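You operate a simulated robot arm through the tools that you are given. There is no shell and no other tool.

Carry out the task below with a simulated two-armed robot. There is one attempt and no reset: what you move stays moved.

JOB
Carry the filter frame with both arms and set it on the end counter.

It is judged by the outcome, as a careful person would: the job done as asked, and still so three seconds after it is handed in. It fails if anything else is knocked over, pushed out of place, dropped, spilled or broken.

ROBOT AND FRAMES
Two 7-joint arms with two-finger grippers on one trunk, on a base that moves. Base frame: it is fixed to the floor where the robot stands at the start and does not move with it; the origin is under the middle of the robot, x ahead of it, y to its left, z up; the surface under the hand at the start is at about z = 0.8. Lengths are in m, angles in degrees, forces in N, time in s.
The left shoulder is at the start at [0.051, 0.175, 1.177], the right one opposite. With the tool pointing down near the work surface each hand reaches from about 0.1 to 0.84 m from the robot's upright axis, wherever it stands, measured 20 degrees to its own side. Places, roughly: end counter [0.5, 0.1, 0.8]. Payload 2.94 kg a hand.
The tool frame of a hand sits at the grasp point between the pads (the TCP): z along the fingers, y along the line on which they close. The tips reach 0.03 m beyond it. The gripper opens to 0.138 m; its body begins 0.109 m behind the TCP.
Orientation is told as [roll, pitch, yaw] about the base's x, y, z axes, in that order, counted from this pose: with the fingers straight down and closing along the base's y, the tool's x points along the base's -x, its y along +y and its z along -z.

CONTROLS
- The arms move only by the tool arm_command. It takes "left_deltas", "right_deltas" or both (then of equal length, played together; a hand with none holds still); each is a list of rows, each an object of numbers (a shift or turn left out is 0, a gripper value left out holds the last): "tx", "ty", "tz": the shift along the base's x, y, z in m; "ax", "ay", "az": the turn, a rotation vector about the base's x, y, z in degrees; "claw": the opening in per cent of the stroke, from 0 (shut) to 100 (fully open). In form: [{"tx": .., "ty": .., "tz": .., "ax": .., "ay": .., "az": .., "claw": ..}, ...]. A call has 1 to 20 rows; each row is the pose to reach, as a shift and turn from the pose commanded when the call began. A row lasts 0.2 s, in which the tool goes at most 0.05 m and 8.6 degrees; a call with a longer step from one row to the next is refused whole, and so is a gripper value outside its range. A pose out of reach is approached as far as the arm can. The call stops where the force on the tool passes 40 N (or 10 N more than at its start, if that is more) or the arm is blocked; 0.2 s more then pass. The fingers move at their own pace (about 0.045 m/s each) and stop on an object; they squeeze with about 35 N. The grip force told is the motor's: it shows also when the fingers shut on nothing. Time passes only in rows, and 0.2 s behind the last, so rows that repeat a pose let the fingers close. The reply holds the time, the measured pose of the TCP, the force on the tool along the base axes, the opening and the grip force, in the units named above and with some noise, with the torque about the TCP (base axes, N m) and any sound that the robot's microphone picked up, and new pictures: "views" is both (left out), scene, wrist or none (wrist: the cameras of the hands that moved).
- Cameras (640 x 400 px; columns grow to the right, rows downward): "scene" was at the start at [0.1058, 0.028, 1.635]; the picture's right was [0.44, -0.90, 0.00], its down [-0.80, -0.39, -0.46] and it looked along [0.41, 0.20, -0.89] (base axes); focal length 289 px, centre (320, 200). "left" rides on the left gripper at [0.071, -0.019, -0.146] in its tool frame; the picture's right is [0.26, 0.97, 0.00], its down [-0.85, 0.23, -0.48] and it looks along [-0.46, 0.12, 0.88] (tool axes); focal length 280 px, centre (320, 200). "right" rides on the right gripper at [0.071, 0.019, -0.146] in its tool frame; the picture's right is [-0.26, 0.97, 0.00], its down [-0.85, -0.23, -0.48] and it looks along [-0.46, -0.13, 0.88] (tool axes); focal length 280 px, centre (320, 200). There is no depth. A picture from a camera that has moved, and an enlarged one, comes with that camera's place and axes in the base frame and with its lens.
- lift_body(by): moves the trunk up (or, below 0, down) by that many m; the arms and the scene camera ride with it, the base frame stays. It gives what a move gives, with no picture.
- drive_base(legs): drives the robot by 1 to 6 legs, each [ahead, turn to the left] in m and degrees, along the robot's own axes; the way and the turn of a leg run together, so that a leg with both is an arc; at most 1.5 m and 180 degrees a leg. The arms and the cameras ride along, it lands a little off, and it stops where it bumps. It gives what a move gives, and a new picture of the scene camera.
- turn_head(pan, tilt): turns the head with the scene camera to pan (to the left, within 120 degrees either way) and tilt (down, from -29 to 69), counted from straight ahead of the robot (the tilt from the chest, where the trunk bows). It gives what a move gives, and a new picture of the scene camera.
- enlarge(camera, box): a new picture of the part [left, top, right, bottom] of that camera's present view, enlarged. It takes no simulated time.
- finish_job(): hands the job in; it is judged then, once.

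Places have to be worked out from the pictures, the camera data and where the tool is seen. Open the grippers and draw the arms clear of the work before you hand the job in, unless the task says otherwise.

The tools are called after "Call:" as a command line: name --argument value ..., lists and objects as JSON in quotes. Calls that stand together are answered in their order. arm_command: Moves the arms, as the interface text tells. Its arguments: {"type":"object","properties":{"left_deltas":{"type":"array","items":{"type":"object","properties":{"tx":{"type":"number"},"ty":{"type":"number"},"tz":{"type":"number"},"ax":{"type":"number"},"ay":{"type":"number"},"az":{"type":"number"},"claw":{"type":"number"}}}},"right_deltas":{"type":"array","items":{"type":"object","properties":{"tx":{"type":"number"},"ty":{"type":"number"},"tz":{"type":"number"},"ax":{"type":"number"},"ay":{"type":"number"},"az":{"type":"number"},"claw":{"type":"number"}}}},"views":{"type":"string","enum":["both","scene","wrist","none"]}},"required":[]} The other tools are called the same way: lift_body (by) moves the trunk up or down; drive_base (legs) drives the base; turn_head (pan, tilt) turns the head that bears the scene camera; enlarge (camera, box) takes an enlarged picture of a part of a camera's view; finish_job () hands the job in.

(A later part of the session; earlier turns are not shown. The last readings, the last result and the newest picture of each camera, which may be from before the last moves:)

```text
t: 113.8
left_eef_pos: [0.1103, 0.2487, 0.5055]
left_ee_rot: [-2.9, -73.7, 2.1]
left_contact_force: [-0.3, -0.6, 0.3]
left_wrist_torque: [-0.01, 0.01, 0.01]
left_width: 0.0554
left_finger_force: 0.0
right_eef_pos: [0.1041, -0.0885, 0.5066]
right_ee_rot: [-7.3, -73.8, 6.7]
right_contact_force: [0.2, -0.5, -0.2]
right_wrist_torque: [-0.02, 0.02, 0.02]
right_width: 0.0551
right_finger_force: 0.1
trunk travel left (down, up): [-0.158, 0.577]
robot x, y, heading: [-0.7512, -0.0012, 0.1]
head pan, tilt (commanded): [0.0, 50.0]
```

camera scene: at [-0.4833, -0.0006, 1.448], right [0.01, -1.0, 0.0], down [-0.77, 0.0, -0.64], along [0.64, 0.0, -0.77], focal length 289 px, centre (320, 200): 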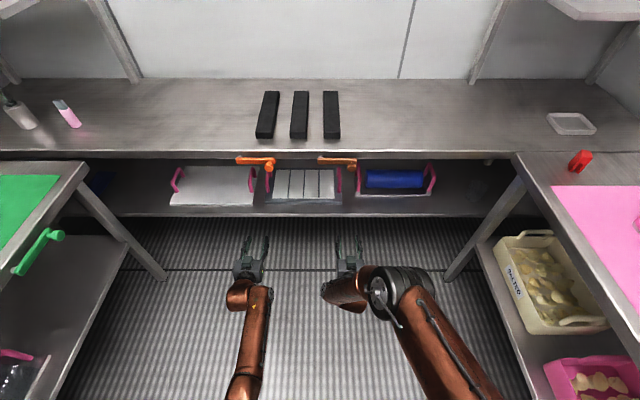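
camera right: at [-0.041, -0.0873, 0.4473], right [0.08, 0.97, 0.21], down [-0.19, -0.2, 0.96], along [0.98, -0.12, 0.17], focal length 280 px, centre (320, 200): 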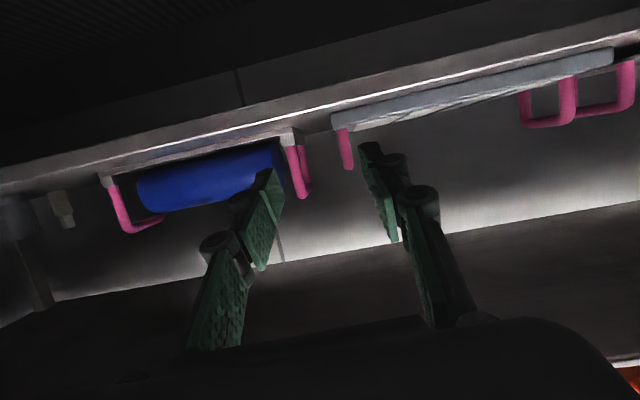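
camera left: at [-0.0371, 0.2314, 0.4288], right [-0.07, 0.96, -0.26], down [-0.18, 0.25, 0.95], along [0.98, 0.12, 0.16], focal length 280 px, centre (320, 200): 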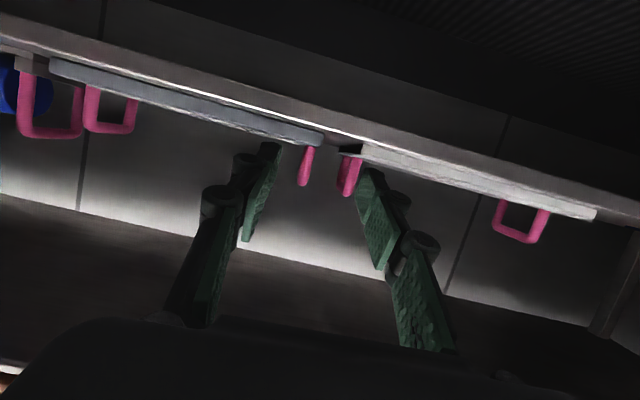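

Works well. The right forearm is still rather steep, so I'll stretch both hands another 9 cm forward here to bring the elbows back relative to the hands before driving in.

Call:
arm_command --left_deltas '[{"tx": 0.006}, {"tx": 0.015}, {"tx": 0.025}, {"tx": 0.035}, {"tx": 0.045}, {"tx": 0.055}, {"tx": 0.065}, {"tx": 0.075}, {"tx": 0.082}, {"tx": 0.082}]' --right_deltas '[{"tx": 0.008}, {"tx": 0.017}, {"tx": 0.027}, {"tx": 0.037}, {"tx": 0.047}, {"tx": 0.057}, {"tx": 0.067}, {"tx": 0.08}, {"tx": 0.088}, {"tx": 0.088}]' --views "both"

```text
t: 116.1
left_eef_pos: [0.179, 0.2372, 0.4746]
left_ee_rot: [-4.0, -70.1, 2.5]
left_contact_force: [-0.9, -0.4, -0.8]
left_wrist_torque: [0.02, -0.05, 0.09]
left_width: 0.0551
left_finger_force: 0.2
right_eef_pos: [0.2404, -0.105, 0.5615]
right_ee_rot: [-5.4, -80.6, 2.3]
right_contact_force: [0.3, -1.5, 1.4]
right_wrist_torque: [0.03, 0.12, 0.08]
right_width: 0.0551
right_finger_force: 0.1
trunk travel left (down, up): [-0.158, 0.577]
robot x, y, heading: [-0.7529, -0.003, 0.0]
head pan, tilt (commanded): [0.0, 50.0]
stopped in row 10 (right hand): the arm was blocked; the commanded pose is now the measured one
camera scene: at [-0.397, 0.0004, 1.4402], right [0.01, -1.0, 0.0], down [-0.8, 0.0, -0.6], along [0.59, 0.0, -0.8], focal length 289 px, centre (320, 200)
camera right: at [0.0856, -0.0785, 0.5142], right [0.09, 0.97, 0.24], down [-0.34, -0.2, 0.92], along [0.93, -0.17, 0.31], focal length 280 px, centre (320, 200)
camera left: at [0.0162, 0.2201, 0.4566], right [-0.07, 0.96, -0.27], down [-0.15, 0.26, 0.95], along [0.99, 0.1, 0.13], focal length 280 px, centre (320, 200)
```

scene: 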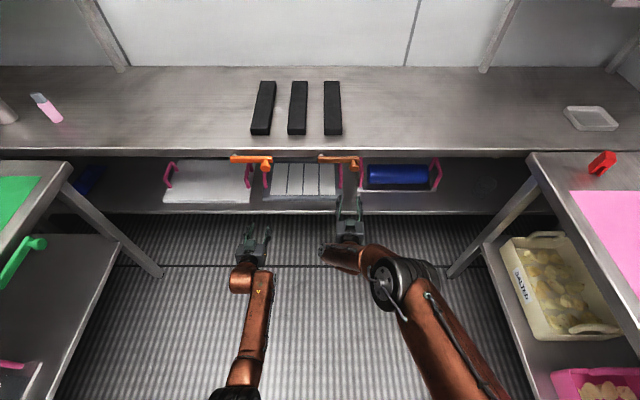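
right: 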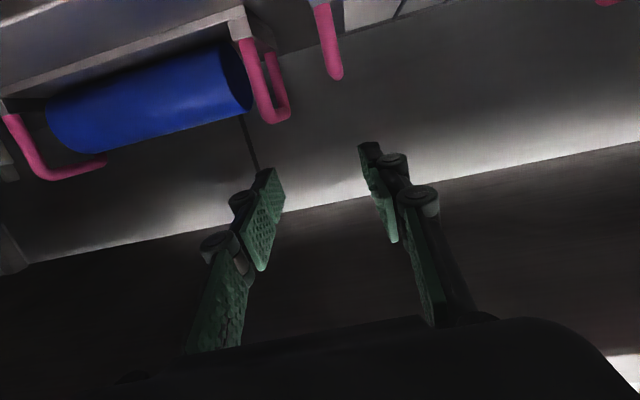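
left: 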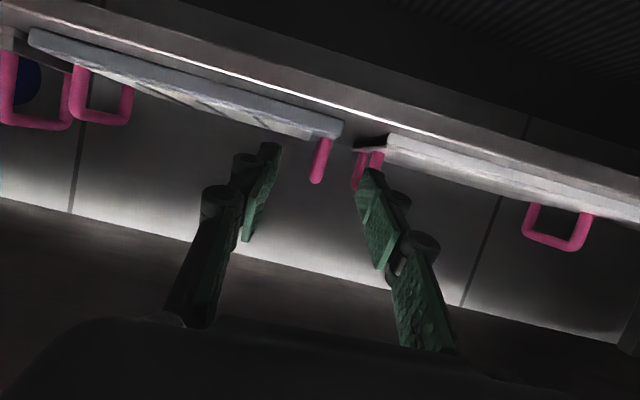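

Stretching further makes the bowed trunk lean forward, so rel. reach ~0.86 m is my stable limit. I'll pull the hands back in, let it settle, and plan to grip the front posts first (x≈0.40), slide the frame forward on the shelf, then regrip for lifting.

Call:
arm_command --left_deltas '[{"tx": -0.008}, {"tx": -0.02}, {"tx": -0.035}, {"tx": -0.05}, {"tx": -0.06}]' --right_deltas '[{"tx": -0.01}, {"tx": -0.03}, {"tx": -0.055, "tz": -0.01}, {"tx": -0.08, "tz": -0.02}, {"tx": -0.1, "tz": -0.03}]' --views "none"

Call:
turn_head --pan 0 --tilt 48

Call:
turn_head --pan 0 --tilt 50

```text
t: 116.4
left_eef_pos: [0.1153, 0.2078, 0.3989]
left_ee_rot: [-5.1, -61.0, 1.2]
left_contact_force: [1.1, 0.0, 2.2]
left_wrist_torque: [0.0, 0.3, -0.06]
left_width: 0.0552
left_finger_force: 0.1
right_eef_pos: [0.292, -0.1322, 0.6664]
right_ee_rot: [93.3, -87.0, -98.6]
right_contact_force: [-2.0, -0.5, -4.8]
right_wrist_torque: [-0.04, -0.45, 0.03]
right_width: 0.055
right_finger_force: 0.0
trunk travel left (down, up): [-0.158, 0.577]
robot x, y, heading: [-0.7506, -0.0019, 0.1]
head pan, tilt (commanded): [0.0, 50.0]
stopped in row 1 (left hand): the arm was blocked; the commanded pose is now the measured one
```

```text
t: 117.0
left_eef_pos: [0.1162, 0.1697, 0.3737]
left_ee_rot: [-6.4, -57.3, -0.5]
left_contact_force: [0.7, -0.6, 0.3]
left_wrist_torque: [0.05, 0.01, 0.05]
left_width: 0.0551
left_finger_force: 0.1
right_eef_pos: [0.3091, -0.163, 0.6485]
right_ee_rot: [82.4, -85.6, -89.4]
right_contact_force: [0.0, -0.8, 1.2]
right_wrist_torque: [0.03, 0.01, 0.04]
right_width: 0.0553
right_finger_force: 0.1
trunk travel left (down, up): [-0.158, 0.577]
robot x, y, heading: [-0.7528, 0.0022, 0.1]
head pan, tilt (commanded): [0.0, 48.0]
camera scene: at [-0.3155, -0.0002, 1.4298], right [0.01, -1.0, 0.0], down [-0.82, 0.0, -0.58], along [0.58, 0.0, -0.82], focal length 289 px, centre (320, 200)
```

scene: 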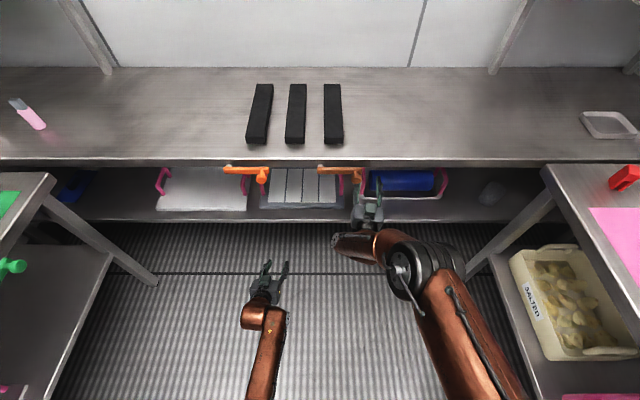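

```text
t: 117.6
left_eef_pos: [0.1143, 0.1827, 0.3867]
left_ee_rot: [-6.0, -59.0, 0.2]
left_contact_force: [-0.6, -0.6, 0.0]
left_wrist_torque: [0.01, 0.02, 0.01]
left_width: 0.0551
left_finger_force: 0.1
right_eef_pos: [0.2971, -0.1523, 0.6603]
right_ee_rot: [90.9, -85.6, -97.3]
right_contact_force: [-0.1, -0.7, 0.3]
right_wrist_torque: [0.05, 0.01, -0.02]
right_width: 0.0553
right_finger_force: 0.0
trunk travel left (down, up): [-0.158, 0.577]
robot x, y, heading: [-0.7487, -0.0013, 0.4]
head pan, tilt (commanded): [0.0, 50.0]
camera scene: at [-0.3401, 0.0002, 1.4314], right [0.01, -1.0, 0.0], down [-0.83, 0.0, -0.56], along [0.56, 0.0, -0.83], focal length 289 px, centre (320, 200)
```

scene: 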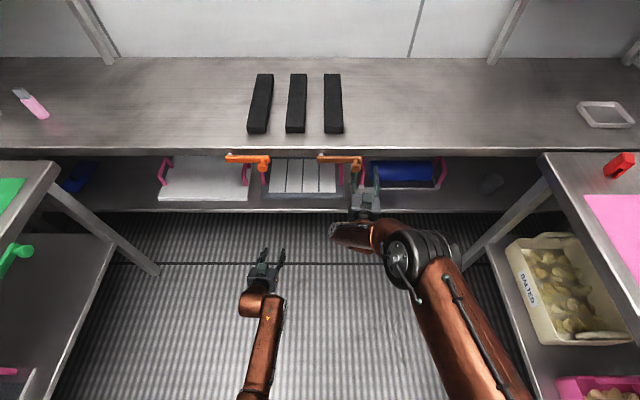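

The arms have sagged unevenly, and the right fingertips are just under the counter edge (nothing touched). I'll drive straight back 0.25 m to clear, then raise the trunk to a stable height.

Call:
drive_base --legs '[[-0.25, 0]]'

Call:
lift_body --by 0.1

Call:
turn_head --pan 0 --tilt 50

```text
t: 118.4
left_eef_pos: [0.0085, 0.1494, 0.3474]
left_ee_rot: [-2.8, -51.7, -7.4]
left_contact_force: [2.3, -4.5, 0.2]
left_wrist_torque: [0.31, 0.18, 0.3]
left_width: 0.0552
left_finger_force: 0.0
right_eef_pos: [0.3119, -0.1978, 0.7424]
right_ee_rot: [113.2, -73.1, -125.2]
right_contact_force: [-60.5, 18.3, -95.9]
right_wrist_torque: [-4.65, -4.07, 2.11]
right_width: 0.0625
right_finger_force: 0.0
trunk travel left (down, up): [-0.158, 0.577]
robot x, y, heading: [-0.77, -0.0025, 3.1]
head pan, tilt (commanded): [0.0, 50.0]
stopped in leg 1: the robot was blocked; the commanded pose is now the measured one
camera scene: at [-0.2657, 0.0214, 1.4093], right [0.06, -1.0, 0.0], down [-0.86, -0.05, -0.51], along [0.51, 0.03, -0.86], focal length 289 px, centre (320, 200)
```

scene: 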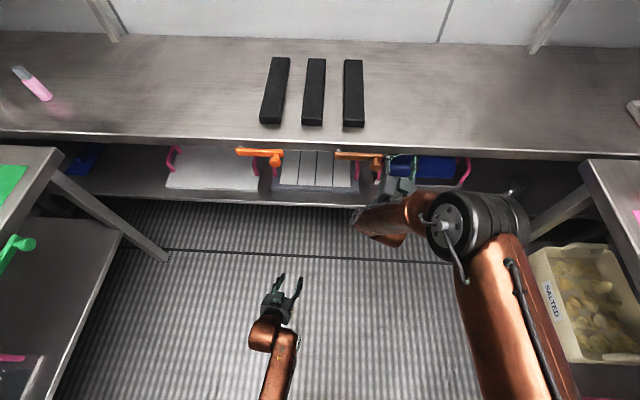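

```text
t: 118.7
left_eef_pos: [-0.0766, 0.1879, 0.2909]
left_ee_rot: [7.3, -43.8, -21.3]
left_contact_force: [-1.7, -1.0, -1.6]
left_wrist_torque: [0.06, -0.21, 0.03]
left_width: 0.0551
left_finger_force: 0.1
right_eef_pos: [0.3314, -0.1927, 0.7412]
right_ee_rot: [110.6, -65.7, -128.6]
right_contact_force: [-76.2, -52.9, -81.1]
right_wrist_torque: [-1.94, -5.95, 12.18]
right_width: 0.0492
right_finger_force: 0.1
trunk travel left (down, up): [-0.159, 0.575]
robot x, y, heading: [-0.8272, -0.0125, 12.8]
head pan, tilt (commanded): [0.0, 50.0]
stopped: the arm was blocked; the commanded pose is now the measured one
```

```text
t: 119.3
left_eef_pos: [-0.1424, 0.1777, 0.2125]
left_ee_rot: [8.4, -34.3, -29.3]
left_contact_force: [-1.3, -0.8, 1.7]
left_wrist_torque: [0.04, -0.01, 0.05]
left_width: 0.0553
left_finger_force: 0.0
right_eef_pos: [0.3295, -0.21, 0.6771]
right_ee_rot: [108.5, -68.1, -128.8]
right_contact_force: [-0.5, 0.8, 1.2]
right_wrist_torque: [0.08, 0.12, -0.08]
right_width: 0.0588
right_finger_force: 0.0
trunk travel left (down, up): [-0.159, 0.575]
robot x, y, heading: [-0.8986, -0.0129, 12.7]
head pan, tilt (commanded): [0.0, 50.0]
camera scene: at [-0.1147, 0.165, 1.305], right [0.22, -0.98, 0.0], down [-0.93, -0.21, -0.3], along [0.29, 0.06, -0.95], focal length 289 px, centre (320, 200)
```

scene: 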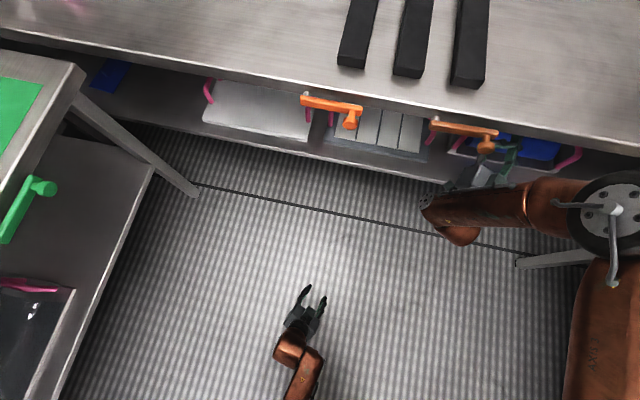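

The trunk is leaning badly forward under the stretched arms. I need to unload it right away: pull both hands back toward the body.

Call:
arm_command --left_deltas '[{"tx": -0.04, "tz": 0.02}, {"tx": -0.08, "tz": 0.04}, {"tx": -0.12, "tz": 0.06}, {"tx": -0.16, "tz": 0.08}, {"tx": -0.2, "tz": 0.1}]' --right_deltas '[{"tx": -0.045, "tz": -0.01}, {"tx": -0.09, "tz": -0.02}, {"tx": -0.14, "tz": -0.03}, {"tx": -0.19, "tz": -0.03}, {"tx": -0.24, "tz": -0.03}]' --views "scene"

```text
refused: row 3 steps farther than a row can; nothing moved
```

One row was slightly too long; I resend with smaller steps.

Call:
arm_command --left_deltas '[{"tx": -0.04, "tz": 0.02}, {"tx": -0.08, "tz": 0.04}, {"tx": -0.12, "tz": 0.06}, {"tx": -0.16, "tz": 0.08}, {"tx": -0.2, "tz": 0.1}]' --right_deltas '[{"tx": -0.045, "tz": -0.01}, {"tx": -0.09, "tz": -0.02}, {"tx": -0.135, "tz": -0.02}, {"tx": -0.18, "tz": -0.02}, {"tx": -0.225, "tz": -0.02}]' --views "scene"

```text
t: 119.6
left_eef_pos: [-0.1302, 0.1292, 0.3077]
left_ee_rot: [25.0, -41.4, -50.5]
left_contact_force: [-1.5, 0.5, -1.1]
left_wrist_torque: [-0.05, -0.17, 0.02]
left_width: 0.0553
left_finger_force: 0.1
right_eef_pos: [0.2817, -0.2777, 0.7501]
right_ee_rot: [111.8, -54.4, -139.9]
right_contact_force: [5.4, -7.7, -32.2]
right_wrist_torque: [0.81, 0.29, 0.38]
right_width: 0.0574
right_finger_force: 0.1
trunk travel left (down, up): [-0.159, 0.575]
robot x, y, heading: [-0.9005, -0.015, 13.2]
head pan, tilt (commanded): [0.0, 50.0]
stopped in row 1 (left hand): the arm was blocked; the commanded pose is now the measured one
camera scene: at [-0.103, 0.1589, 1.2969], right [0.23, -0.97, -0.01], down [-0.93, -0.22, -0.29], along [0.28, 0.08, -0.96], focal length 289 px, centre (320, 200)
```

scene: 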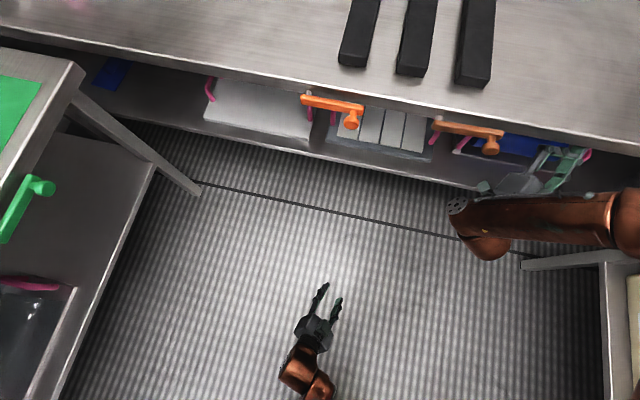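

Each forced stop resets the commanded posture to the sagged one, which compounds the lean. I need to see exactly where the right gripper is relative to the counter edge before freeing it.

Call:
enlarge --camera "scene" --box '[400, 90, 640, 240]'

Call:
enlarge --camera "right" --box '[0, 0, 640, 400]'

Call:
enlarge --camera "left" --box '[0, 0, 640, 400]'

```text
2.67 times, centred on (520, 165) of scene
camera zoom: at [-0.103, 0.1589, 1.2969], right [0.23, -0.97, -0.01], down [-0.93, -0.22, -0.29], along [0.28, 0.08, -0.96], focal length 772 px, centre (-213, 293)
```

zoom: 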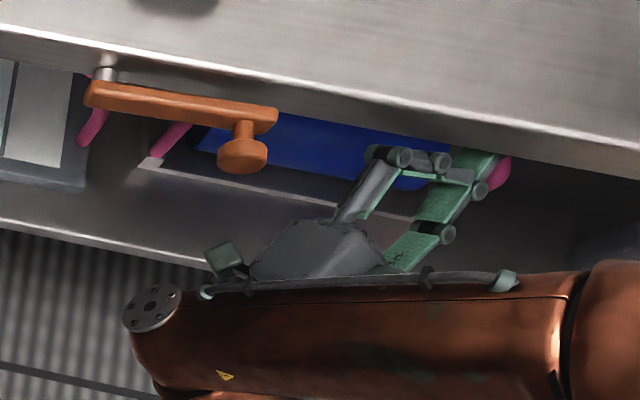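

```text
1.00 times, centred on (320, 200) of right (not enlarged: the box is as wide or as high as the picture)
camera zoom: at [0.199, -0.1606, 0.6715], right [0.21, 0.64, 0.74], down [-0.85, -0.25, 0.46], along [0.48, -0.72, 0.5], focal length 280 px, centre (320, 200)
```

zoom: 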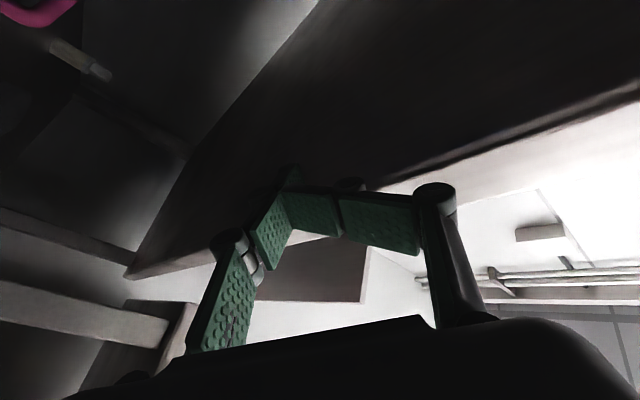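

```text
1.00 times, centred on (320, 200) of left (not enlarged: the box is as wide or as high as the picture)
camera zoom: at [-0.2787, 0.1831, 0.3548], right [0.38, 0.92, 0.13], down [0.19, -0.22, 0.96], along [0.91, -0.34, -0.25], focal length 280 px, centre (320, 200)
```

zoom: 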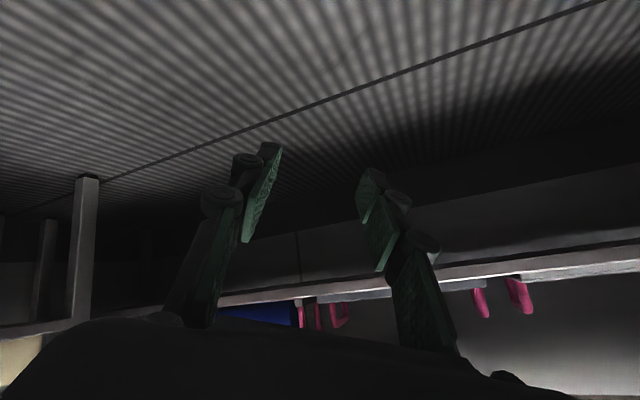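

The right fingers are pressing up against the underside of the counter near its edge. I'll ease the right hand down and back a few centimetres first.

Call:
arm_command --right_deltas '[{"tz": -0.03}, {"tz": -0.06, "tx": -0.02}, {"tz": -0.08, "tx": -0.06}, {"tz": -0.08, "tx": -0.1}, {"tz": -0.08, "tx": -0.14}]' --views "scene"

```text
t: 120.0
left_eef_pos: [-0.1273, 0.095, 0.4109]
left_ee_rot: [44.4, -46.6, -71.5]
left_contact_force: [0.6, 0.4, -0.5]
left_wrist_torque: [-0.03, 0.03, -0.09]
left_width: 0.0555
left_finger_force: 0.1
right_eef_pos: [0.2602, -0.2823, 0.8204]
right_ee_rot: [113.3, -39.6, -144.4]
right_contact_force: [-0.1, -0.2, -3.2]
right_wrist_torque: [-0.25, -0.28, 0.03]
right_width: 0.0769
right_finger_force: 7.9
right hand out of reach, approached as far as the arm can: row 1
trunk travel left (down, up): [-0.159, 0.575]
robot x, y, heading: [-0.8999, -0.0163, 14.0]
head pan, tilt (commanded): [0.0, 50.0]
stopped in row 1 (left hand): the arm was blocked; the commanded pose is now the measured one
camera scene: at [-0.0853, 0.1821, 1.2885], right [0.24, -0.97, 0.0], down [-0.93, -0.23, -0.27], along [0.26, 0.07, -0.96], focal length 289 px, centre (320, 200)
```

scene: 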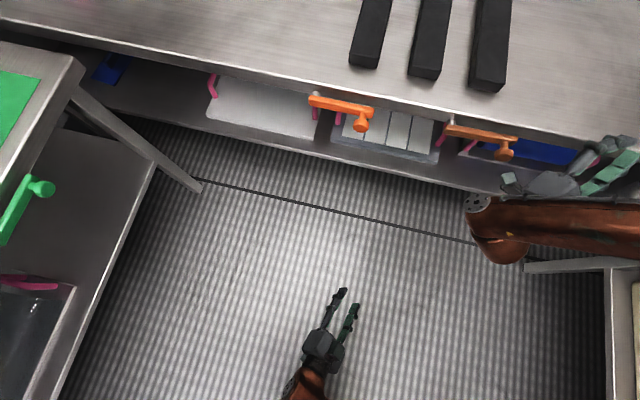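

The right hand has slipped out in front of and above the counter edge and is now free. I'll drive back 0.3 m to clear the counter, then raise the trunk to restore the upright posture.

Call:
drive_base --legs '[[-0.3, 0]]'

```text
t: 120.7
left_eef_pos: [-0.2092, 0.1019, 0.6166]
left_ee_rot: [82.2, -28.4, -99.7]
left_contact_force: [0.7, 0.1, -1.4]
left_wrist_torque: [0.0, -0.07, -0.01]
left_width: 0.0554
left_finger_force: 0.0
right_eef_pos: [0.1376, -0.3137, 0.9381]
right_ee_rot: [102.3, -34.8, -143.3]
right_contact_force: [0.0, 0.9, -0.7]
right_wrist_torque: [-0.06, -0.02, 0.0]
right_width: 0.0554
right_finger_force: 0.2
trunk travel left (down, up): [-0.159, 0.575]
robot x, y, heading: [-0.9052, -0.026, 16.5]
head pan, tilt (commanded): [0.0, 50.0]
stopped in leg 1: the robot was blocked; the commanded pose is now the measured one
camera scene: at [-0.1987, 0.1792, 1.3355], right [0.29, -0.96, 0.0], down [-0.9, -0.27, -0.35], along [0.33, 0.1, -0.94], focal length 289 px, centre (320, 200)
```

scene: 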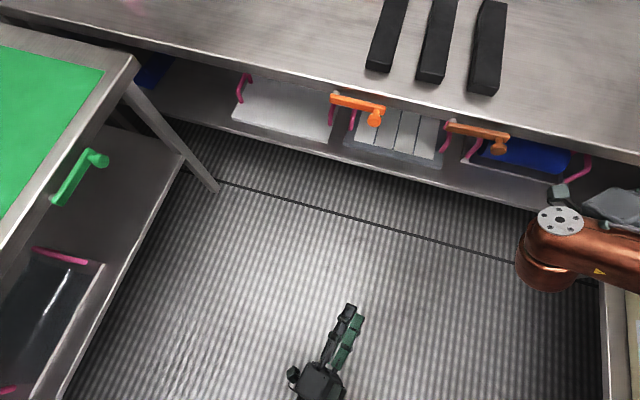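

The trunk is already coming back up. Now raise the trunk to restore the upright posture.

Call:
lift_body --by 0.2

```text
t: 121.0
left_eef_pos: [-0.2685, 0.1724, 0.6852]
left_ee_rot: [89.9, -6.5, -96.2]
left_contact_force: [-0.3, 7.9, -1.5]
left_wrist_torque: [-0.01, -0.18, -0.85]
left_width: 0.0552
left_finger_force: 0.0
right_eef_pos: [0.0487, -0.3349, 0.9603]
right_ee_rot: [95.6, -38.2, -139.9]
right_contact_force: [0.8, -1.6, -2.1]
right_wrist_torque: [-0.18, -0.16, -0.03]
right_width: 0.0553
right_finger_force: 0.0
trunk travel left (down, up): [-0.16, 0.574]
robot x, y, heading: [-0.8924, -0.0311, 18.3]
head pan, tilt (commanded): [0.0, 50.0]
stopped: the arm was blocked; the commanded pose is now the measured one
```

Still stopped by motion. I'll let time pass using head turns only (these don't reset commands) and watch whether it settles.

Call:
turn_head --pan 0 --tilt 45

Call:
turn_head --pan 0 --tilt 40

Call:
turn_head --pan 0 --tilt 45

```text
t: 121.7
left_eef_pos: [-0.4765, 0.0172, 0.7906]
left_ee_rot: [102.9, -17.7, -108.1]
left_contact_force: [3.1, -9.0, 2.0]
left_wrist_torque: [-0.23, 0.17, 0.97]
left_width: 0.0553
left_finger_force: 0.0
right_eef_pos: [-0.2562, -0.4392, 1.1859]
right_ee_rot: [108.3, -11.5, -144.4]
right_contact_force: [3.4, 1.5, 6.5]
right_wrist_torque: [0.78, 0.34, -0.4]
right_width: 0.0551
right_finger_force: 0.1
trunk travel left (down, up): [-0.16, 0.574]
robot x, y, heading: [-0.9057, -0.0369, 16.6]
head pan, tilt (commanded): [0.0, 45.0]
camera scene: at [-0.7269, -0.0034, 1.4816], right [0.28, -0.96, -0.01], down [-0.64, -0.18, -0.75], along [0.71, 0.22, -0.67], focal length 289 px, centre (320, 200)
```

scene: 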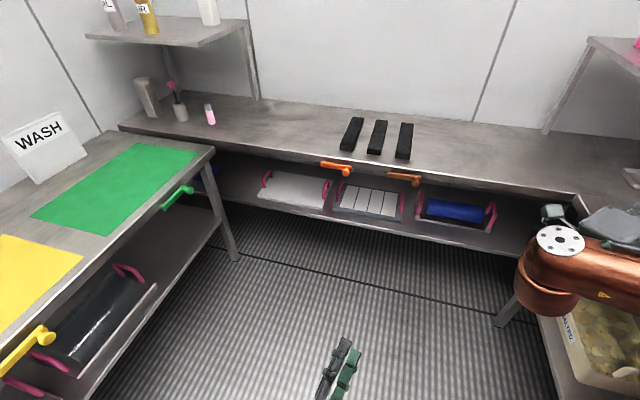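

```text
t: 122.3
left_eef_pos: [-0.3652, 0.0992, 0.7173]
left_ee_rot: [95.1, -10.6, -101.3]
left_contact_force: [0.4, 0.7, -0.2]
left_wrist_torque: [0.03, -0.01, -0.09]
left_width: 0.0555
left_finger_force: 0.0
right_eef_pos: [-0.0929, -0.388, 1.0462]
right_ee_rot: [100.8, -29.7, -142.3]
right_contact_force: [2.3, 1.1, -0.3]
right_wrist_torque: [-0.03, -0.08, -0.21]
right_width: 0.055
right_finger_force: 0.0
trunk travel left (down, up): [-0.16, 0.574]
robot x, y, heading: [-0.9007, -0.0389, 16.5]
head pan, tilt (commanded): [0.0, 40.0]
camera scene: at [-0.4679, 0.0897, 1.4402], right [0.28, -0.96, 0.0], down [-0.7, -0.21, -0.68], along [0.65, 0.19, -0.73], focal length 289 px, centre (320, 200)
```

scene: 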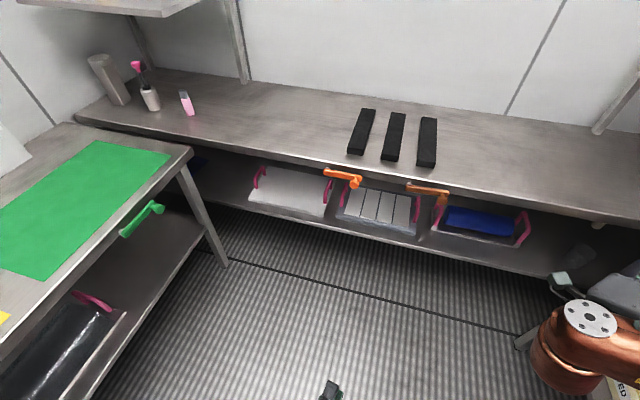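

```text
t: 123.0
left_eef_pos: [-0.4424, 0.0375, 0.7688]
left_ee_rot: [101.2, -18.8, -107.3]
left_contact_force: [-2.6, 0.3, -5.6]
left_wrist_torque: [-0.08, -0.59, 0.02]
left_width: 0.0553
left_finger_force: 0.1
right_eef_pos: [-0.2007, -0.4112, 1.1612]
right_ee_rot: [107.3, -14.8, -144.2]
right_contact_force: [-1.7, 0.8, 5.2]
right_wrist_torque: [0.48, 0.41, 0.03]
right_width: 0.0551
right_finger_force: 0.1
trunk travel left (down, up): [-0.16, 0.574]
robot x, y, heading: [-0.9093, -0.0379, 16.9]
head pan, tilt (commanded): [0.0, 45.0]
camera scene: at [-0.6627, 0.0387, 1.4623], right [0.29, -0.96, 0.0], down [-0.67, -0.21, -0.71], along [0.68, 0.21, -0.7], focal length 289 px, centre (320, 200)
```

scene: 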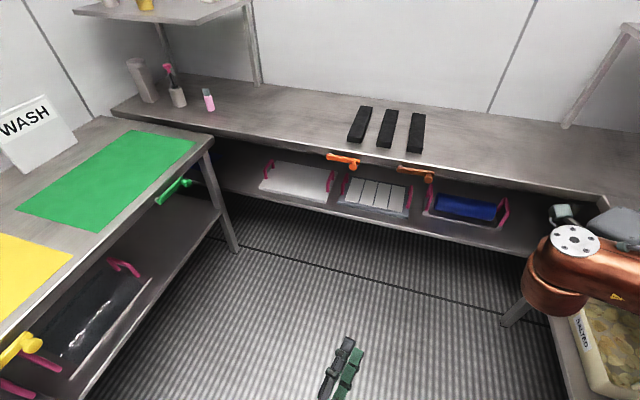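

The upper body is rocking but damping out. I'll wait more with tiny head turns.

Call:
turn_head --pan 60 --tilt 45

Call:
turn_head --pan -60 --tilt 45

Call:
turn_head --pan 0 --tilt 45

```text
t: 124.3
left_eef_pos: [-0.4328, 0.039, 0.768]
left_ee_rot: [100.9, -18.9, -107.3]
left_contact_force: [-0.1, 0.4, -0.3]
left_wrist_torque: [-0.01, 0.01, 0.02]
left_width: 0.0556
left_finger_force: 0.1
right_eef_pos: [-0.1883, -0.4129, 1.1486]
right_ee_rot: [106.9, -16.3, -144.3]
right_contact_force: [-0.7, -0.7, 0.3]
right_wrist_torque: [0.04, 0.03, 0.02]
right_width: 0.0552
right_finger_force: 0.0
trunk travel left (down, up): [-0.16, 0.574]
robot x, y, heading: [-0.9068, -0.036, 16.8]
head pan, tilt (commanded): [60.0, 45.0]
camera scene: at [-0.7109, 0.0943, 1.4594], right [0.97, -0.23, 0.0], down [-0.16, -0.69, -0.71], along [0.16, 0.69, -0.71], focal length 289 px, centre (320, 200)
```

scene: 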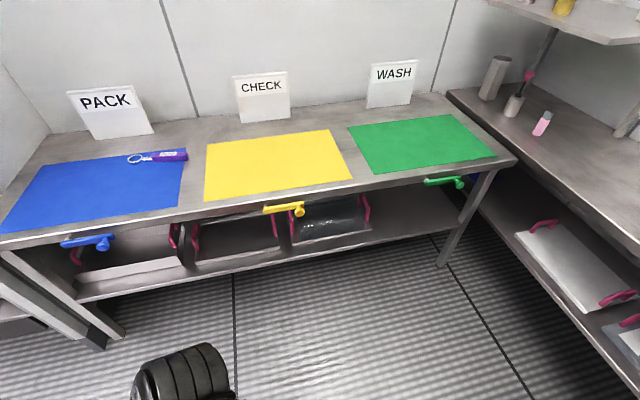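

```text
t: 126.3
left_eef_pos: [-0.429, 0.0403, 0.764]
left_ee_rot: [100.6, -19.0, -107.1]
left_contact_force: [-0.1, -0.3, -0.8]
left_wrist_torque: [-0.02, -0.01, 0.03]
left_width: 0.0552
left_finger_force: 0.1
right_eef_pos: [-0.1827, -0.4115, 1.1433]
right_ee_rot: [106.6, -16.8, -144.3]
right_contact_force: [-0.3, 0.4, -0.4]
right_wrist_torque: [-0.03, 0.02, 0.0]
right_width: 0.0552
right_finger_force: 0.0
trunk travel left (down, up): [-0.16, 0.574]
robot x, y, heading: [-0.9064, -0.0397, 17.0]
head pan, tilt (commanded): [-60.0, 45.0]
camera scene: at [-0.6658, -0.0399, 1.4581], right [-0.68, -0.73, 0.0], down [-0.52, 0.48, -0.71], along [0.52, -0.48, -0.71], focal length 289 px, centre (320, 200)
```

scene: 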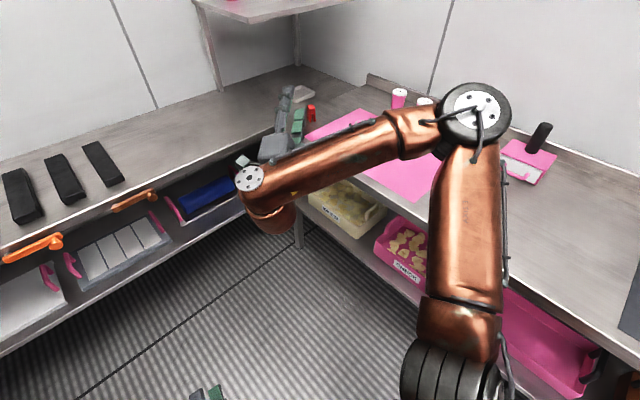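

```text
t: 127.6
left_eef_pos: [-0.4296, 0.0388, 0.7639]
left_ee_rot: [100.6, -19.0, -107.0]
left_contact_force: [0.0, -0.3, -0.1]
left_wrist_torque: [0.03, 0.03, -0.01]
left_width: 0.0551
left_finger_force: 0.0
right_eef_pos: [-0.1834, -0.4114, 1.1436]
right_ee_rot: [106.6, -16.7, -144.3]
right_contact_force: [-0.9, -0.3, 0.7]
right_wrist_torque: [0.0, 0.03, -0.01]
right_width: 0.0549
right_finger_force: 0.1
trunk travel left (down, up): [-0.16, 0.574]
robot x, y, heading: [-0.9033, -0.0346, 16.7]
head pan, tilt (commanded): [0.0, 45.0]
camera scene: at [-0.6471, 0.0391, 1.4581], right [0.29, -0.96, 0.0], down [-0.68, -0.2, -0.71], along [0.68, 0.2, -0.71], focal length 289 px, centre (320, 200)
```

scene: 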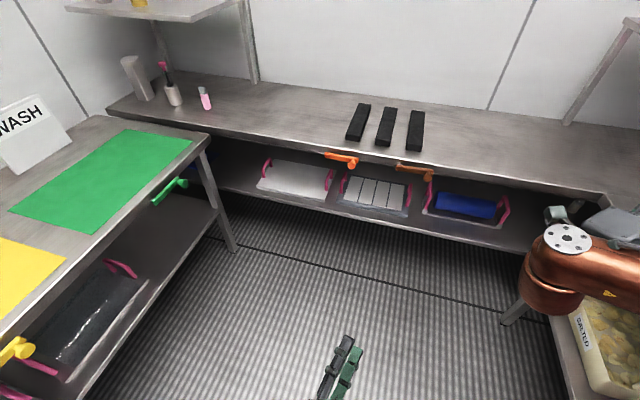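

The robot has settled upright (x −0.905, heading 17°), and counters look undisturbed. I'll raise the trunk 0.15 m to a robust height first.

Call:
lift_body --by 0.15

Call:
turn_head --pan -40 --tilt 40

Call:
turn_head --pan 10 --tilt 60

```text
t: 129.3
left_eef_pos: [-0.429, 0.0385, 0.9141]
left_ee_rot: [100.5, -18.9, -107.0]
left_contact_force: [0.0, -0.5, -0.3]
left_wrist_torque: [-0.04, -0.02, 0.03]
left_width: 0.0554
left_finger_force: 0.1
right_eef_pos: [-0.1961, -0.411, 1.2871]
right_ee_rot: [109.4, -16.2, -146.2]
right_contact_force: [-0.6, 0.0, 0.0]
right_wrist_torque: [-0.01, -0.01, -0.02]
right_width: 0.0552
right_finger_force: 0.1
trunk travel left (down, up): [-0.31, 0.424]
robot x, y, heading: [-0.9045, -0.0361, 16.5]
head pan, tilt (commanded): [0.0, 45.0]
```

```text
t: 130.4
left_eef_pos: [-0.4286, 0.0387, 0.9134]
left_ee_rot: [100.7, -18.9, -107.0]
left_contact_force: [0.1, -0.1, 0.2]
left_wrist_torque: [-0.01, -0.01, -0.01]
left_width: 0.0554
left_finger_force: 0.0
right_eef_pos: [-0.1968, -0.4121, 1.2878]
right_ee_rot: [109.4, -16.0, -146.2]
right_contact_force: [0.2, 0.0, 0.3]
right_wrist_torque: [-0.01, -0.02, 0.0]
right_width: 0.0555
right_finger_force: 0.0
trunk travel left (down, up): [-0.31, 0.424]
robot x, y, heading: [-0.91, -0.0375, 16.7]
head pan, tilt (commanded): [-40.0, 40.0]
camera scene: at [-0.7588, -0.0514, 1.6244], right [-0.39, -0.92, 0.0], down [-0.59, 0.25, -0.77], along [0.7, -0.3, -0.64], focal length 289 px, centre (320, 200)
```

scene: 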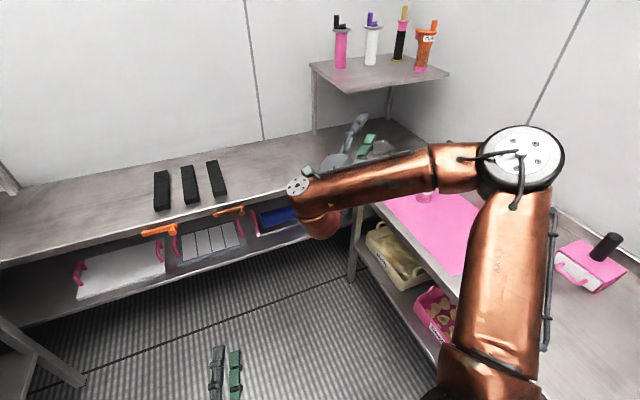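

```text
t: 131.6
left_eef_pos: [-0.4298, 0.0398, 0.9137]
left_ee_rot: [100.6, -19.0, -107.0]
left_contact_force: [0.0, -0.3, 0.0]
left_wrist_torque: [0.02, 0.02, -0.02]
left_width: 0.055
left_finger_force: 0.0
right_eef_pos: [-0.1966, -0.4132, 1.2877]
right_ee_rot: [109.4, -16.1, -146.2]
right_contact_force: [-0.5, -0.7, 0.9]
right_wrist_torque: [0.01, -0.02, 0.0]
right_width: 0.0549
right_finger_force: 0.1
trunk travel left (down, up): [-0.31, 0.424]
robot x, y, heading: [-0.9047, -0.0394, 16.7]
head pan, tilt (commanded): [10.0, 60.0]
camera scene: at [-0.7774, 0.012, 1.5977], right [0.45, -0.89, 0.0], down [-0.77, -0.39, -0.5], along [0.45, 0.23, -0.87], focal length 289 px, centre (320, 200)
```

scene: 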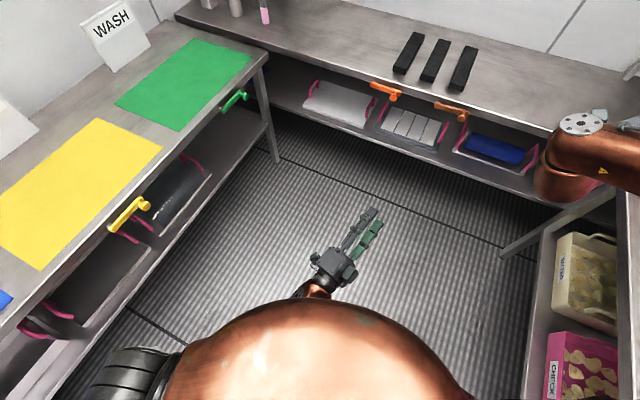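

Stable at this height, and the left elbow now points outward (better posture). I'll bring the right hand inward first so it doesn't swing over the right counter, beginning to roll both hands back toward level.

Call:
arm_command --right_deltas '[{"ty": 0.03, "tx": -0.01, "tz": -0.01, "ax": -5, "ay": 5, "az": 3}, {"ty": 0.06, "tx": -0.02, "tz": -0.02, "ax": -9, "ay": 10, "az": 7}, {"ty": 0.09, "tx": -0.03, "tz": -0.03, "ax": -13, "ay": 15, "az": 11}, {"ty": 0.12, "tx": -0.04, "tz": -0.05, "ax": -18, "ay": 20, "az": 14}, {"ty": 0.15, "tx": -0.05, "tz": -0.07, "ax": -22, "ay": 24, "az": 17}, {"ty": 0.18, "tx": -0.06, "tz": -0.09, "ax": -27, "ay": 29, "az": 21}]' --left_deltas '[{"ty": 0.01, "ax": -6, "ay": 3, "az": 2}, {"ty": 0.02, "ax": -12, "ay": 6, "az": 3}, {"ty": 0.03, "ax": -18, "ay": 9, "az": 5}, {"ty": 0.05, "ax": -24, "ay": 12, "az": 6}, {"ty": 0.07, "ax": -30, "ay": 15, "az": 8}, {"ty": 0.09, "ax": -36, "ay": 18, "az": 9}]' --views "scene"

```text
t: 133.0
left_eef_pos: [-0.427, 0.1276, 0.9088]
left_ee_rot: [82.7, -56.9, -85.8]
left_contact_force: [0.7, -0.1, -0.5]
left_wrist_torque: [-0.01, 0.05, 0.03]
left_width: 0.0553
left_finger_force: 0.1
right_eef_pos: [-0.2563, -0.2325, 1.1979]
right_ee_rot: [107.4, -55.5, -123.1]
right_contact_force: [-0.3, -0.8, 0.9]
right_wrist_torque: [-0.03, 0.02, 0.0]
right_width: 0.0553
right_finger_force: 0.0
trunk travel left (down, up): [-0.31, 0.424]
robot x, y, heading: [-0.9044, -0.0381, 16.9]
head pan, tilt (commanded): [10.0, 60.0]
camera scene: at [-0.7768, 0.0114, 1.5977], right [0.45, -0.89, 0.0], down [-0.77, -0.39, -0.5], along [0.45, 0.23, -0.87], focal length 289 px, centre (320, 200)
```

scene: 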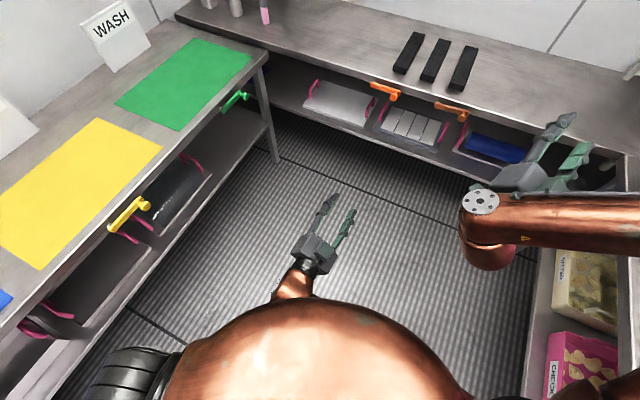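

Going smoothly. I'll finish the roll-back on both hands and bring the right hand lower and closer to the centre.

Call:
arm_command --right_deltas '[{"ty": 0.01, "tz": -0.03, "ax": -5, "ay": 5, "az": 4}, {"ty": 0.02, "tz": -0.06, "ax": -10, "ay": 11, "az": 8}, {"ty": 0.03, "tz": -0.09, "ax": -14, "ay": 16, "az": 11}, {"ty": 0.04, "tz": -0.12, "ax": -19, "ay": 21, "az": 15}, {"ty": 0.05, "tz": -0.15, "ax": -24, "ay": 26, "az": 19}, {"ty": 0.06, "tz": -0.18, "ax": -28.6, "ay": 31.6, "az": 22.6}]' --left_deltas '[{"ty": 0.02, "ax": -5, "ay": 3, "az": 1.5}, {"ty": 0.04, "ax": -11, "ay": 5.5, "az": 3}, {"ty": 0.06, "ax": -16, "ay": 8, "az": 4.4}, {"ty": 0.08, "ax": -21, "ay": 11, "az": 6}, {"ty": 0.1, "ax": -27, "ay": 14, "az": 7.4}, {"ty": 0.12, "ax": -32, "ay": 16.4, "az": 8.7}]' --views "scene"

```text
refused: row 2 steps farther than a row can; nothing moved
```

A rotation step was slightly over the limit; I'll use even increments.

Call:
arm_command --right_deltas '[{"ty": 0.01, "tz": -0.03, "ax": -4.77, "ay": 5.27, "az": 3.77}, {"ty": 0.02, "tz": -0.06, "ax": -9.54, "ay": 10.54, "az": 7.54}, {"ty": 0.03, "tz": -0.09, "ax": -14.3, "ay": 15.8, "az": 11.3}, {"ty": 0.04, "tz": -0.12, "ax": -19.07, "ay": 21.07, "az": 15.07}, {"ty": 0.05, "tz": -0.15, "ax": -23.84, "ay": 26.34, "az": 18.84}, {"ty": 0.06, "tz": -0.18, "ax": -28.6, "ay": 31.6, "az": 22.6}]' --left_deltas '[{"ty": 0.02, "ax": -5.3, "ay": 2.7, "az": 1.45}, {"ty": 0.04, "ax": -10.6, "ay": 5.4, "az": 2.9}, {"ty": 0.06, "ax": -16, "ay": 8.2, "az": 4.35}, {"ty": 0.08, "ax": -21.3, "ay": 10.9, "az": 5.8}, {"ty": 0.1, "ax": -26.6, "ay": 13.6, "az": 7.25}, {"ty": 0.12, "ax": -32, "ay": 16.4, "az": 8.7}]' --views "scene"

```text
t: 134.4
left_eef_pos: [-0.4296, 0.2493, 0.9125]
left_ee_rot: [-0.7, -70.1, 1.0]
left_contact_force: [0.7, -1.0, -0.4]
left_wrist_torque: [0.02, 0.0, 0.08]
left_width: 0.0553
left_finger_force: 0.1
right_eef_pos: [-0.2567, -0.1713, 1.018]
right_ee_rot: [2.8, -71.9, -0.3]
right_contact_force: [-0.4, 0.1, -0.3]
right_wrist_torque: [-0.02, 0.0, 0.01]
right_width: 0.0551
right_finger_force: 0.1
trunk travel left (down, up): [-0.31, 0.424]
robot x, y, heading: [-0.9046, -0.037, 16.6]
head pan, tilt (commanded): [10.0, 60.0]
camera scene: at [-0.7768, 0.0124, 1.5976], right [0.45, -0.89, 0.0], down [-0.77, -0.39, -0.5], along [0.45, 0.23, -0.87], focal length 289 px, centre (320, 200)
```

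scene: 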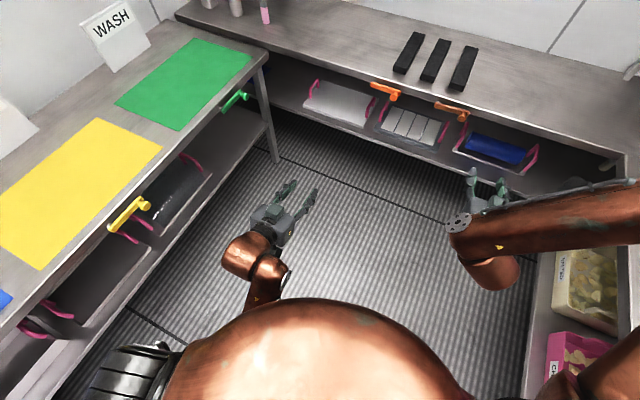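

Both hands are back to a clean forward-pointing orientation. Now I turn the base back by −16.6° to face the end counter squarely.

Call:
drive_base --legs '[[0.0, -16.6]]'

Call:
turn_head --pan 0 --tilt 55

```text
t: 135.7
left_eef_pos: [-0.3684, 0.1018, 0.912]
left_ee_rot: [0.1, -70.3, -16.4]
left_contact_force: [1.1, -0.2, 0.9]
left_wrist_torque: [-0.03, 0.0, -0.01]
left_width: 0.0554
left_finger_force: 0.0
right_eef_pos: [-0.3228, -0.3517, 1.0171]
right_ee_rot: [3.3, -71.9, -17.3]
right_contact_force: [-0.8, 0.0, -0.4]
right_wrist_torque: [0.02, 0.01, -0.02]
right_width: 0.0552
right_finger_force: 0.1
trunk travel left (down, up): [-0.31, 0.424]
robot x, y, heading: [-0.9019, -0.0362, 0.2]
head pan, tilt (commanded): [10.0, 60.0]
camera scene: at [-0.7692, -0.0272, 1.5977], right [0.18, -0.98, 0.0], down [-0.85, -0.15, -0.5], along [0.49, 0.09, -0.87], focal length 289 px, centre (320, 200)
```

scene: 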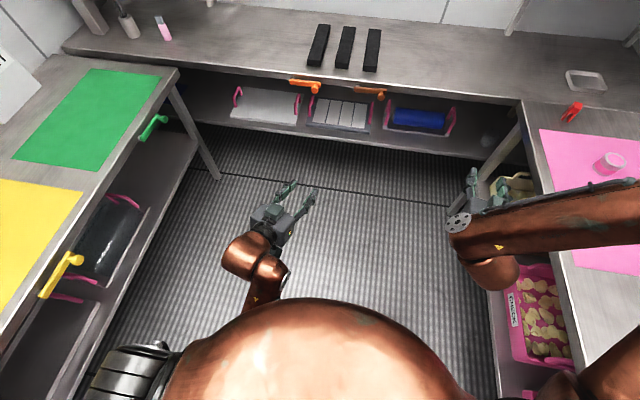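

```text
t: 136.5
left_eef_pos: [-0.3683, 0.1044, 0.9117]
left_ee_rot: [-0.3, -70.2, -16.0]
left_contact_force: [-0.6, 0.6, -0.3]
left_wrist_torque: [-0.01, 0.02, -0.06]
left_width: 0.055
left_finger_force: 0.0
right_eef_pos: [-0.3223, -0.3496, 1.0192]
right_ee_rot: [2.8, -71.9, -16.9]
right_contact_force: [-1.0, 0.2, 0.5]
right_wrist_torque: [-0.04, 0.01, -0.03]
right_width: 0.0553
right_finger_force: 0.0
trunk travel left (down, up): [-0.31, 0.424]
robot x, y, heading: [-0.9025, -0.0372, 0.1]
head pan, tilt (commanded): [0.0, 55.0]
camera scene: at [-0.7625, -0.0353, 1.6037], right [0.01, -1.0, 0.0], down [-0.82, 0.0, -0.57], along [0.57, 0.0, -0.82], focal length 289 px, centre (320, 200)
```

scene: 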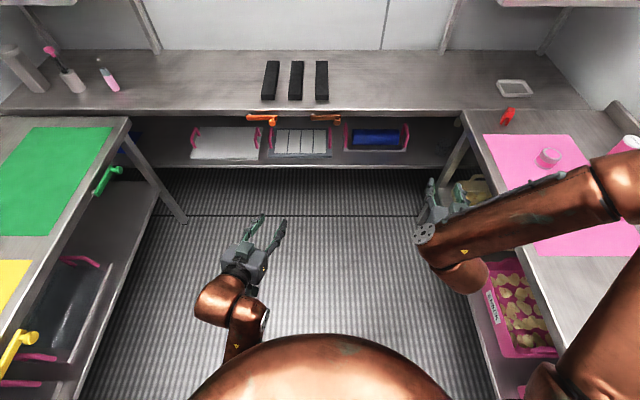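

Facing squarely again. The right elbow is raised out to the side; to get it down I'll draw the right hand back and low (like the left), correcting both yaws, then later push forward.

Call:
arm_command --left_deltas '[{"ty": 0.02, "az": 3}, {"ty": 0.04, "az": 6}, {"ty": 0.06, "az": 9}, {"ty": 0.08, "az": 12, "tz": -0.02}, {"ty": 0.1, "az": 15, "tz": -0.04}, {"ty": 0.12, "az": 16, "tz": -0.06}, {"ty": 0.14, "az": 16, "tz": -0.09}, {"ty": 0.16, "az": 16, "tz": -0.12}]' --right_deltas '[{"tx": -0.01, "ty": 0.005, "tz": -0.03, "az": 3}, {"tx": -0.02, "ty": 0.01, "tz": -0.06, "az": 6}, {"tx": -0.03, "ty": 0.015, "tz": -0.09, "az": 9}, {"tx": -0.04, "ty": 0.02, "tz": -0.12, "az": 12}, {"tx": -0.05, "ty": 0.025, "tz": -0.15, "az": 15}, {"tx": -0.06, "ty": 0.03, "tz": -0.18, "az": 17}, {"tx": -0.07, "ty": 0.04, "tz": -0.21, "az": 17}, {"tx": -0.08, "ty": 0.05, "tz": -0.24, "az": 17}]' --views "scene"

```text
t: 138.3
left_eef_pos: [-0.3675, 0.2636, 0.7918]
left_ee_rot: [-0.1, -70.2, -0.1]
left_contact_force: [1.4, -0.4, 0.3]
left_wrist_torque: [0.0, -0.01, 0.03]
left_width: 0.0551
left_finger_force: 0.2
right_eef_pos: [-0.4174, -0.225, 0.8049]
right_ee_rot: [1.8, -71.7, -0.1]
right_contact_force: [-0.1, 0.2, -0.3]
right_wrist_torque: [0.01, -0.02, -0.02]
right_width: 0.0551
right_finger_force: 0.0
right hand out of reach, approached as far as the arm can: row 2, 3, 4, 5, 6, 7, 8
trunk travel left (down, up): [-0.31, 0.424]
robot x, y, heading: [-0.9047, -0.0337, 0.2]
head pan, tilt (commanded): [0.0, 55.0]
camera scene: at [-0.7615, -0.037, 1.6036], right [0.0, -1.0, 0.0], down [-0.82, 0.0, -0.57], along [0.57, 0.0, -0.82], focal length 289 px, centre (320, 200)
```

scene: 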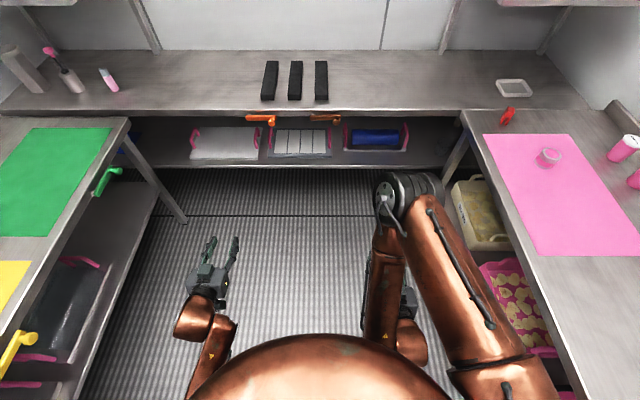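

The right arm went into an elbow-forward fold, which I don't want. I'll raise the right hand up high (above the shoulder) so that the elbow drops below it, and then come down again.

Call:
arm_command --right_deltas '[{"tx": 0.02, "tz": 0.04}, {"tx": 0.04, "tz": 0.08}, {"tx": 0.06, "tz": 0.12}, {"tx": 0.08, "tz": 0.16, "ty": -0.01}, {"tx": 0.1, "tz": 0.2, "ty": -0.02}, {"tx": 0.12, "tz": 0.24, "ty": -0.03}, {"tx": 0.13, "tz": 0.28, "ty": -0.04}, {"tx": 0.14, "tz": 0.32, "ty": -0.05}, {"tx": 0.15, "tz": 0.36, "ty": -0.05}, {"tx": 0.15, "tz": 0.4, "ty": -0.05}, {"tx": 0.15, "tz": 0.44, "ty": -0.05}]' --views "scene"

```text
t: 140.7
left_eef_pos: [-0.3681, 0.2615, 0.7927]
left_ee_rot: [-0.1, -70.1, -0.3]
left_contact_force: [-0.1, 0.5, -1.0]
left_wrist_torque: [0.01, -0.02, -0.02]
left_width: 0.0554
left_finger_force: 0.1
right_eef_pos: [-0.2696, -0.2726, 1.2461]
right_ee_rot: [2.9, -71.7, -0.2]
right_contact_force: [-0.4, -0.2, 0.4]
right_wrist_torque: [0.0, 0.03, 0.02]
right_width: 0.0552
right_finger_force: 0.0
right hand out of reach, approached as far as the arm can: row 4, 5
trunk travel left (down, up): [-0.31, 0.424]
robot x, y, heading: [-0.9065, -0.0336, 0.3]
head pan, tilt (commanded): [0.0, 55.0]
camera scene: at [-0.7624, -0.037, 1.6038], right [0.0, -1.0, 0.0], down [-0.82, 0.0, -0.57], along [0.57, 0.0, -0.82], focal length 289 px, centre (320, 200)
```

scene: 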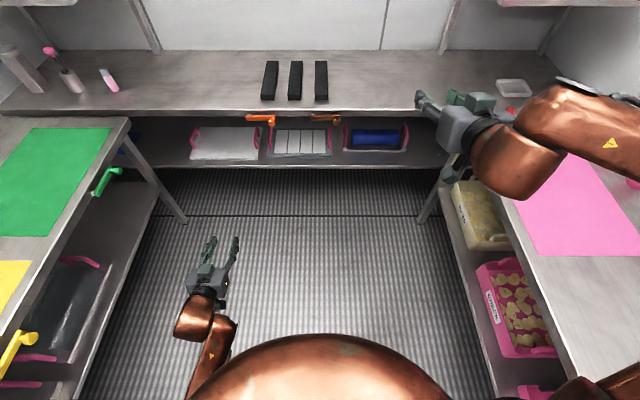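

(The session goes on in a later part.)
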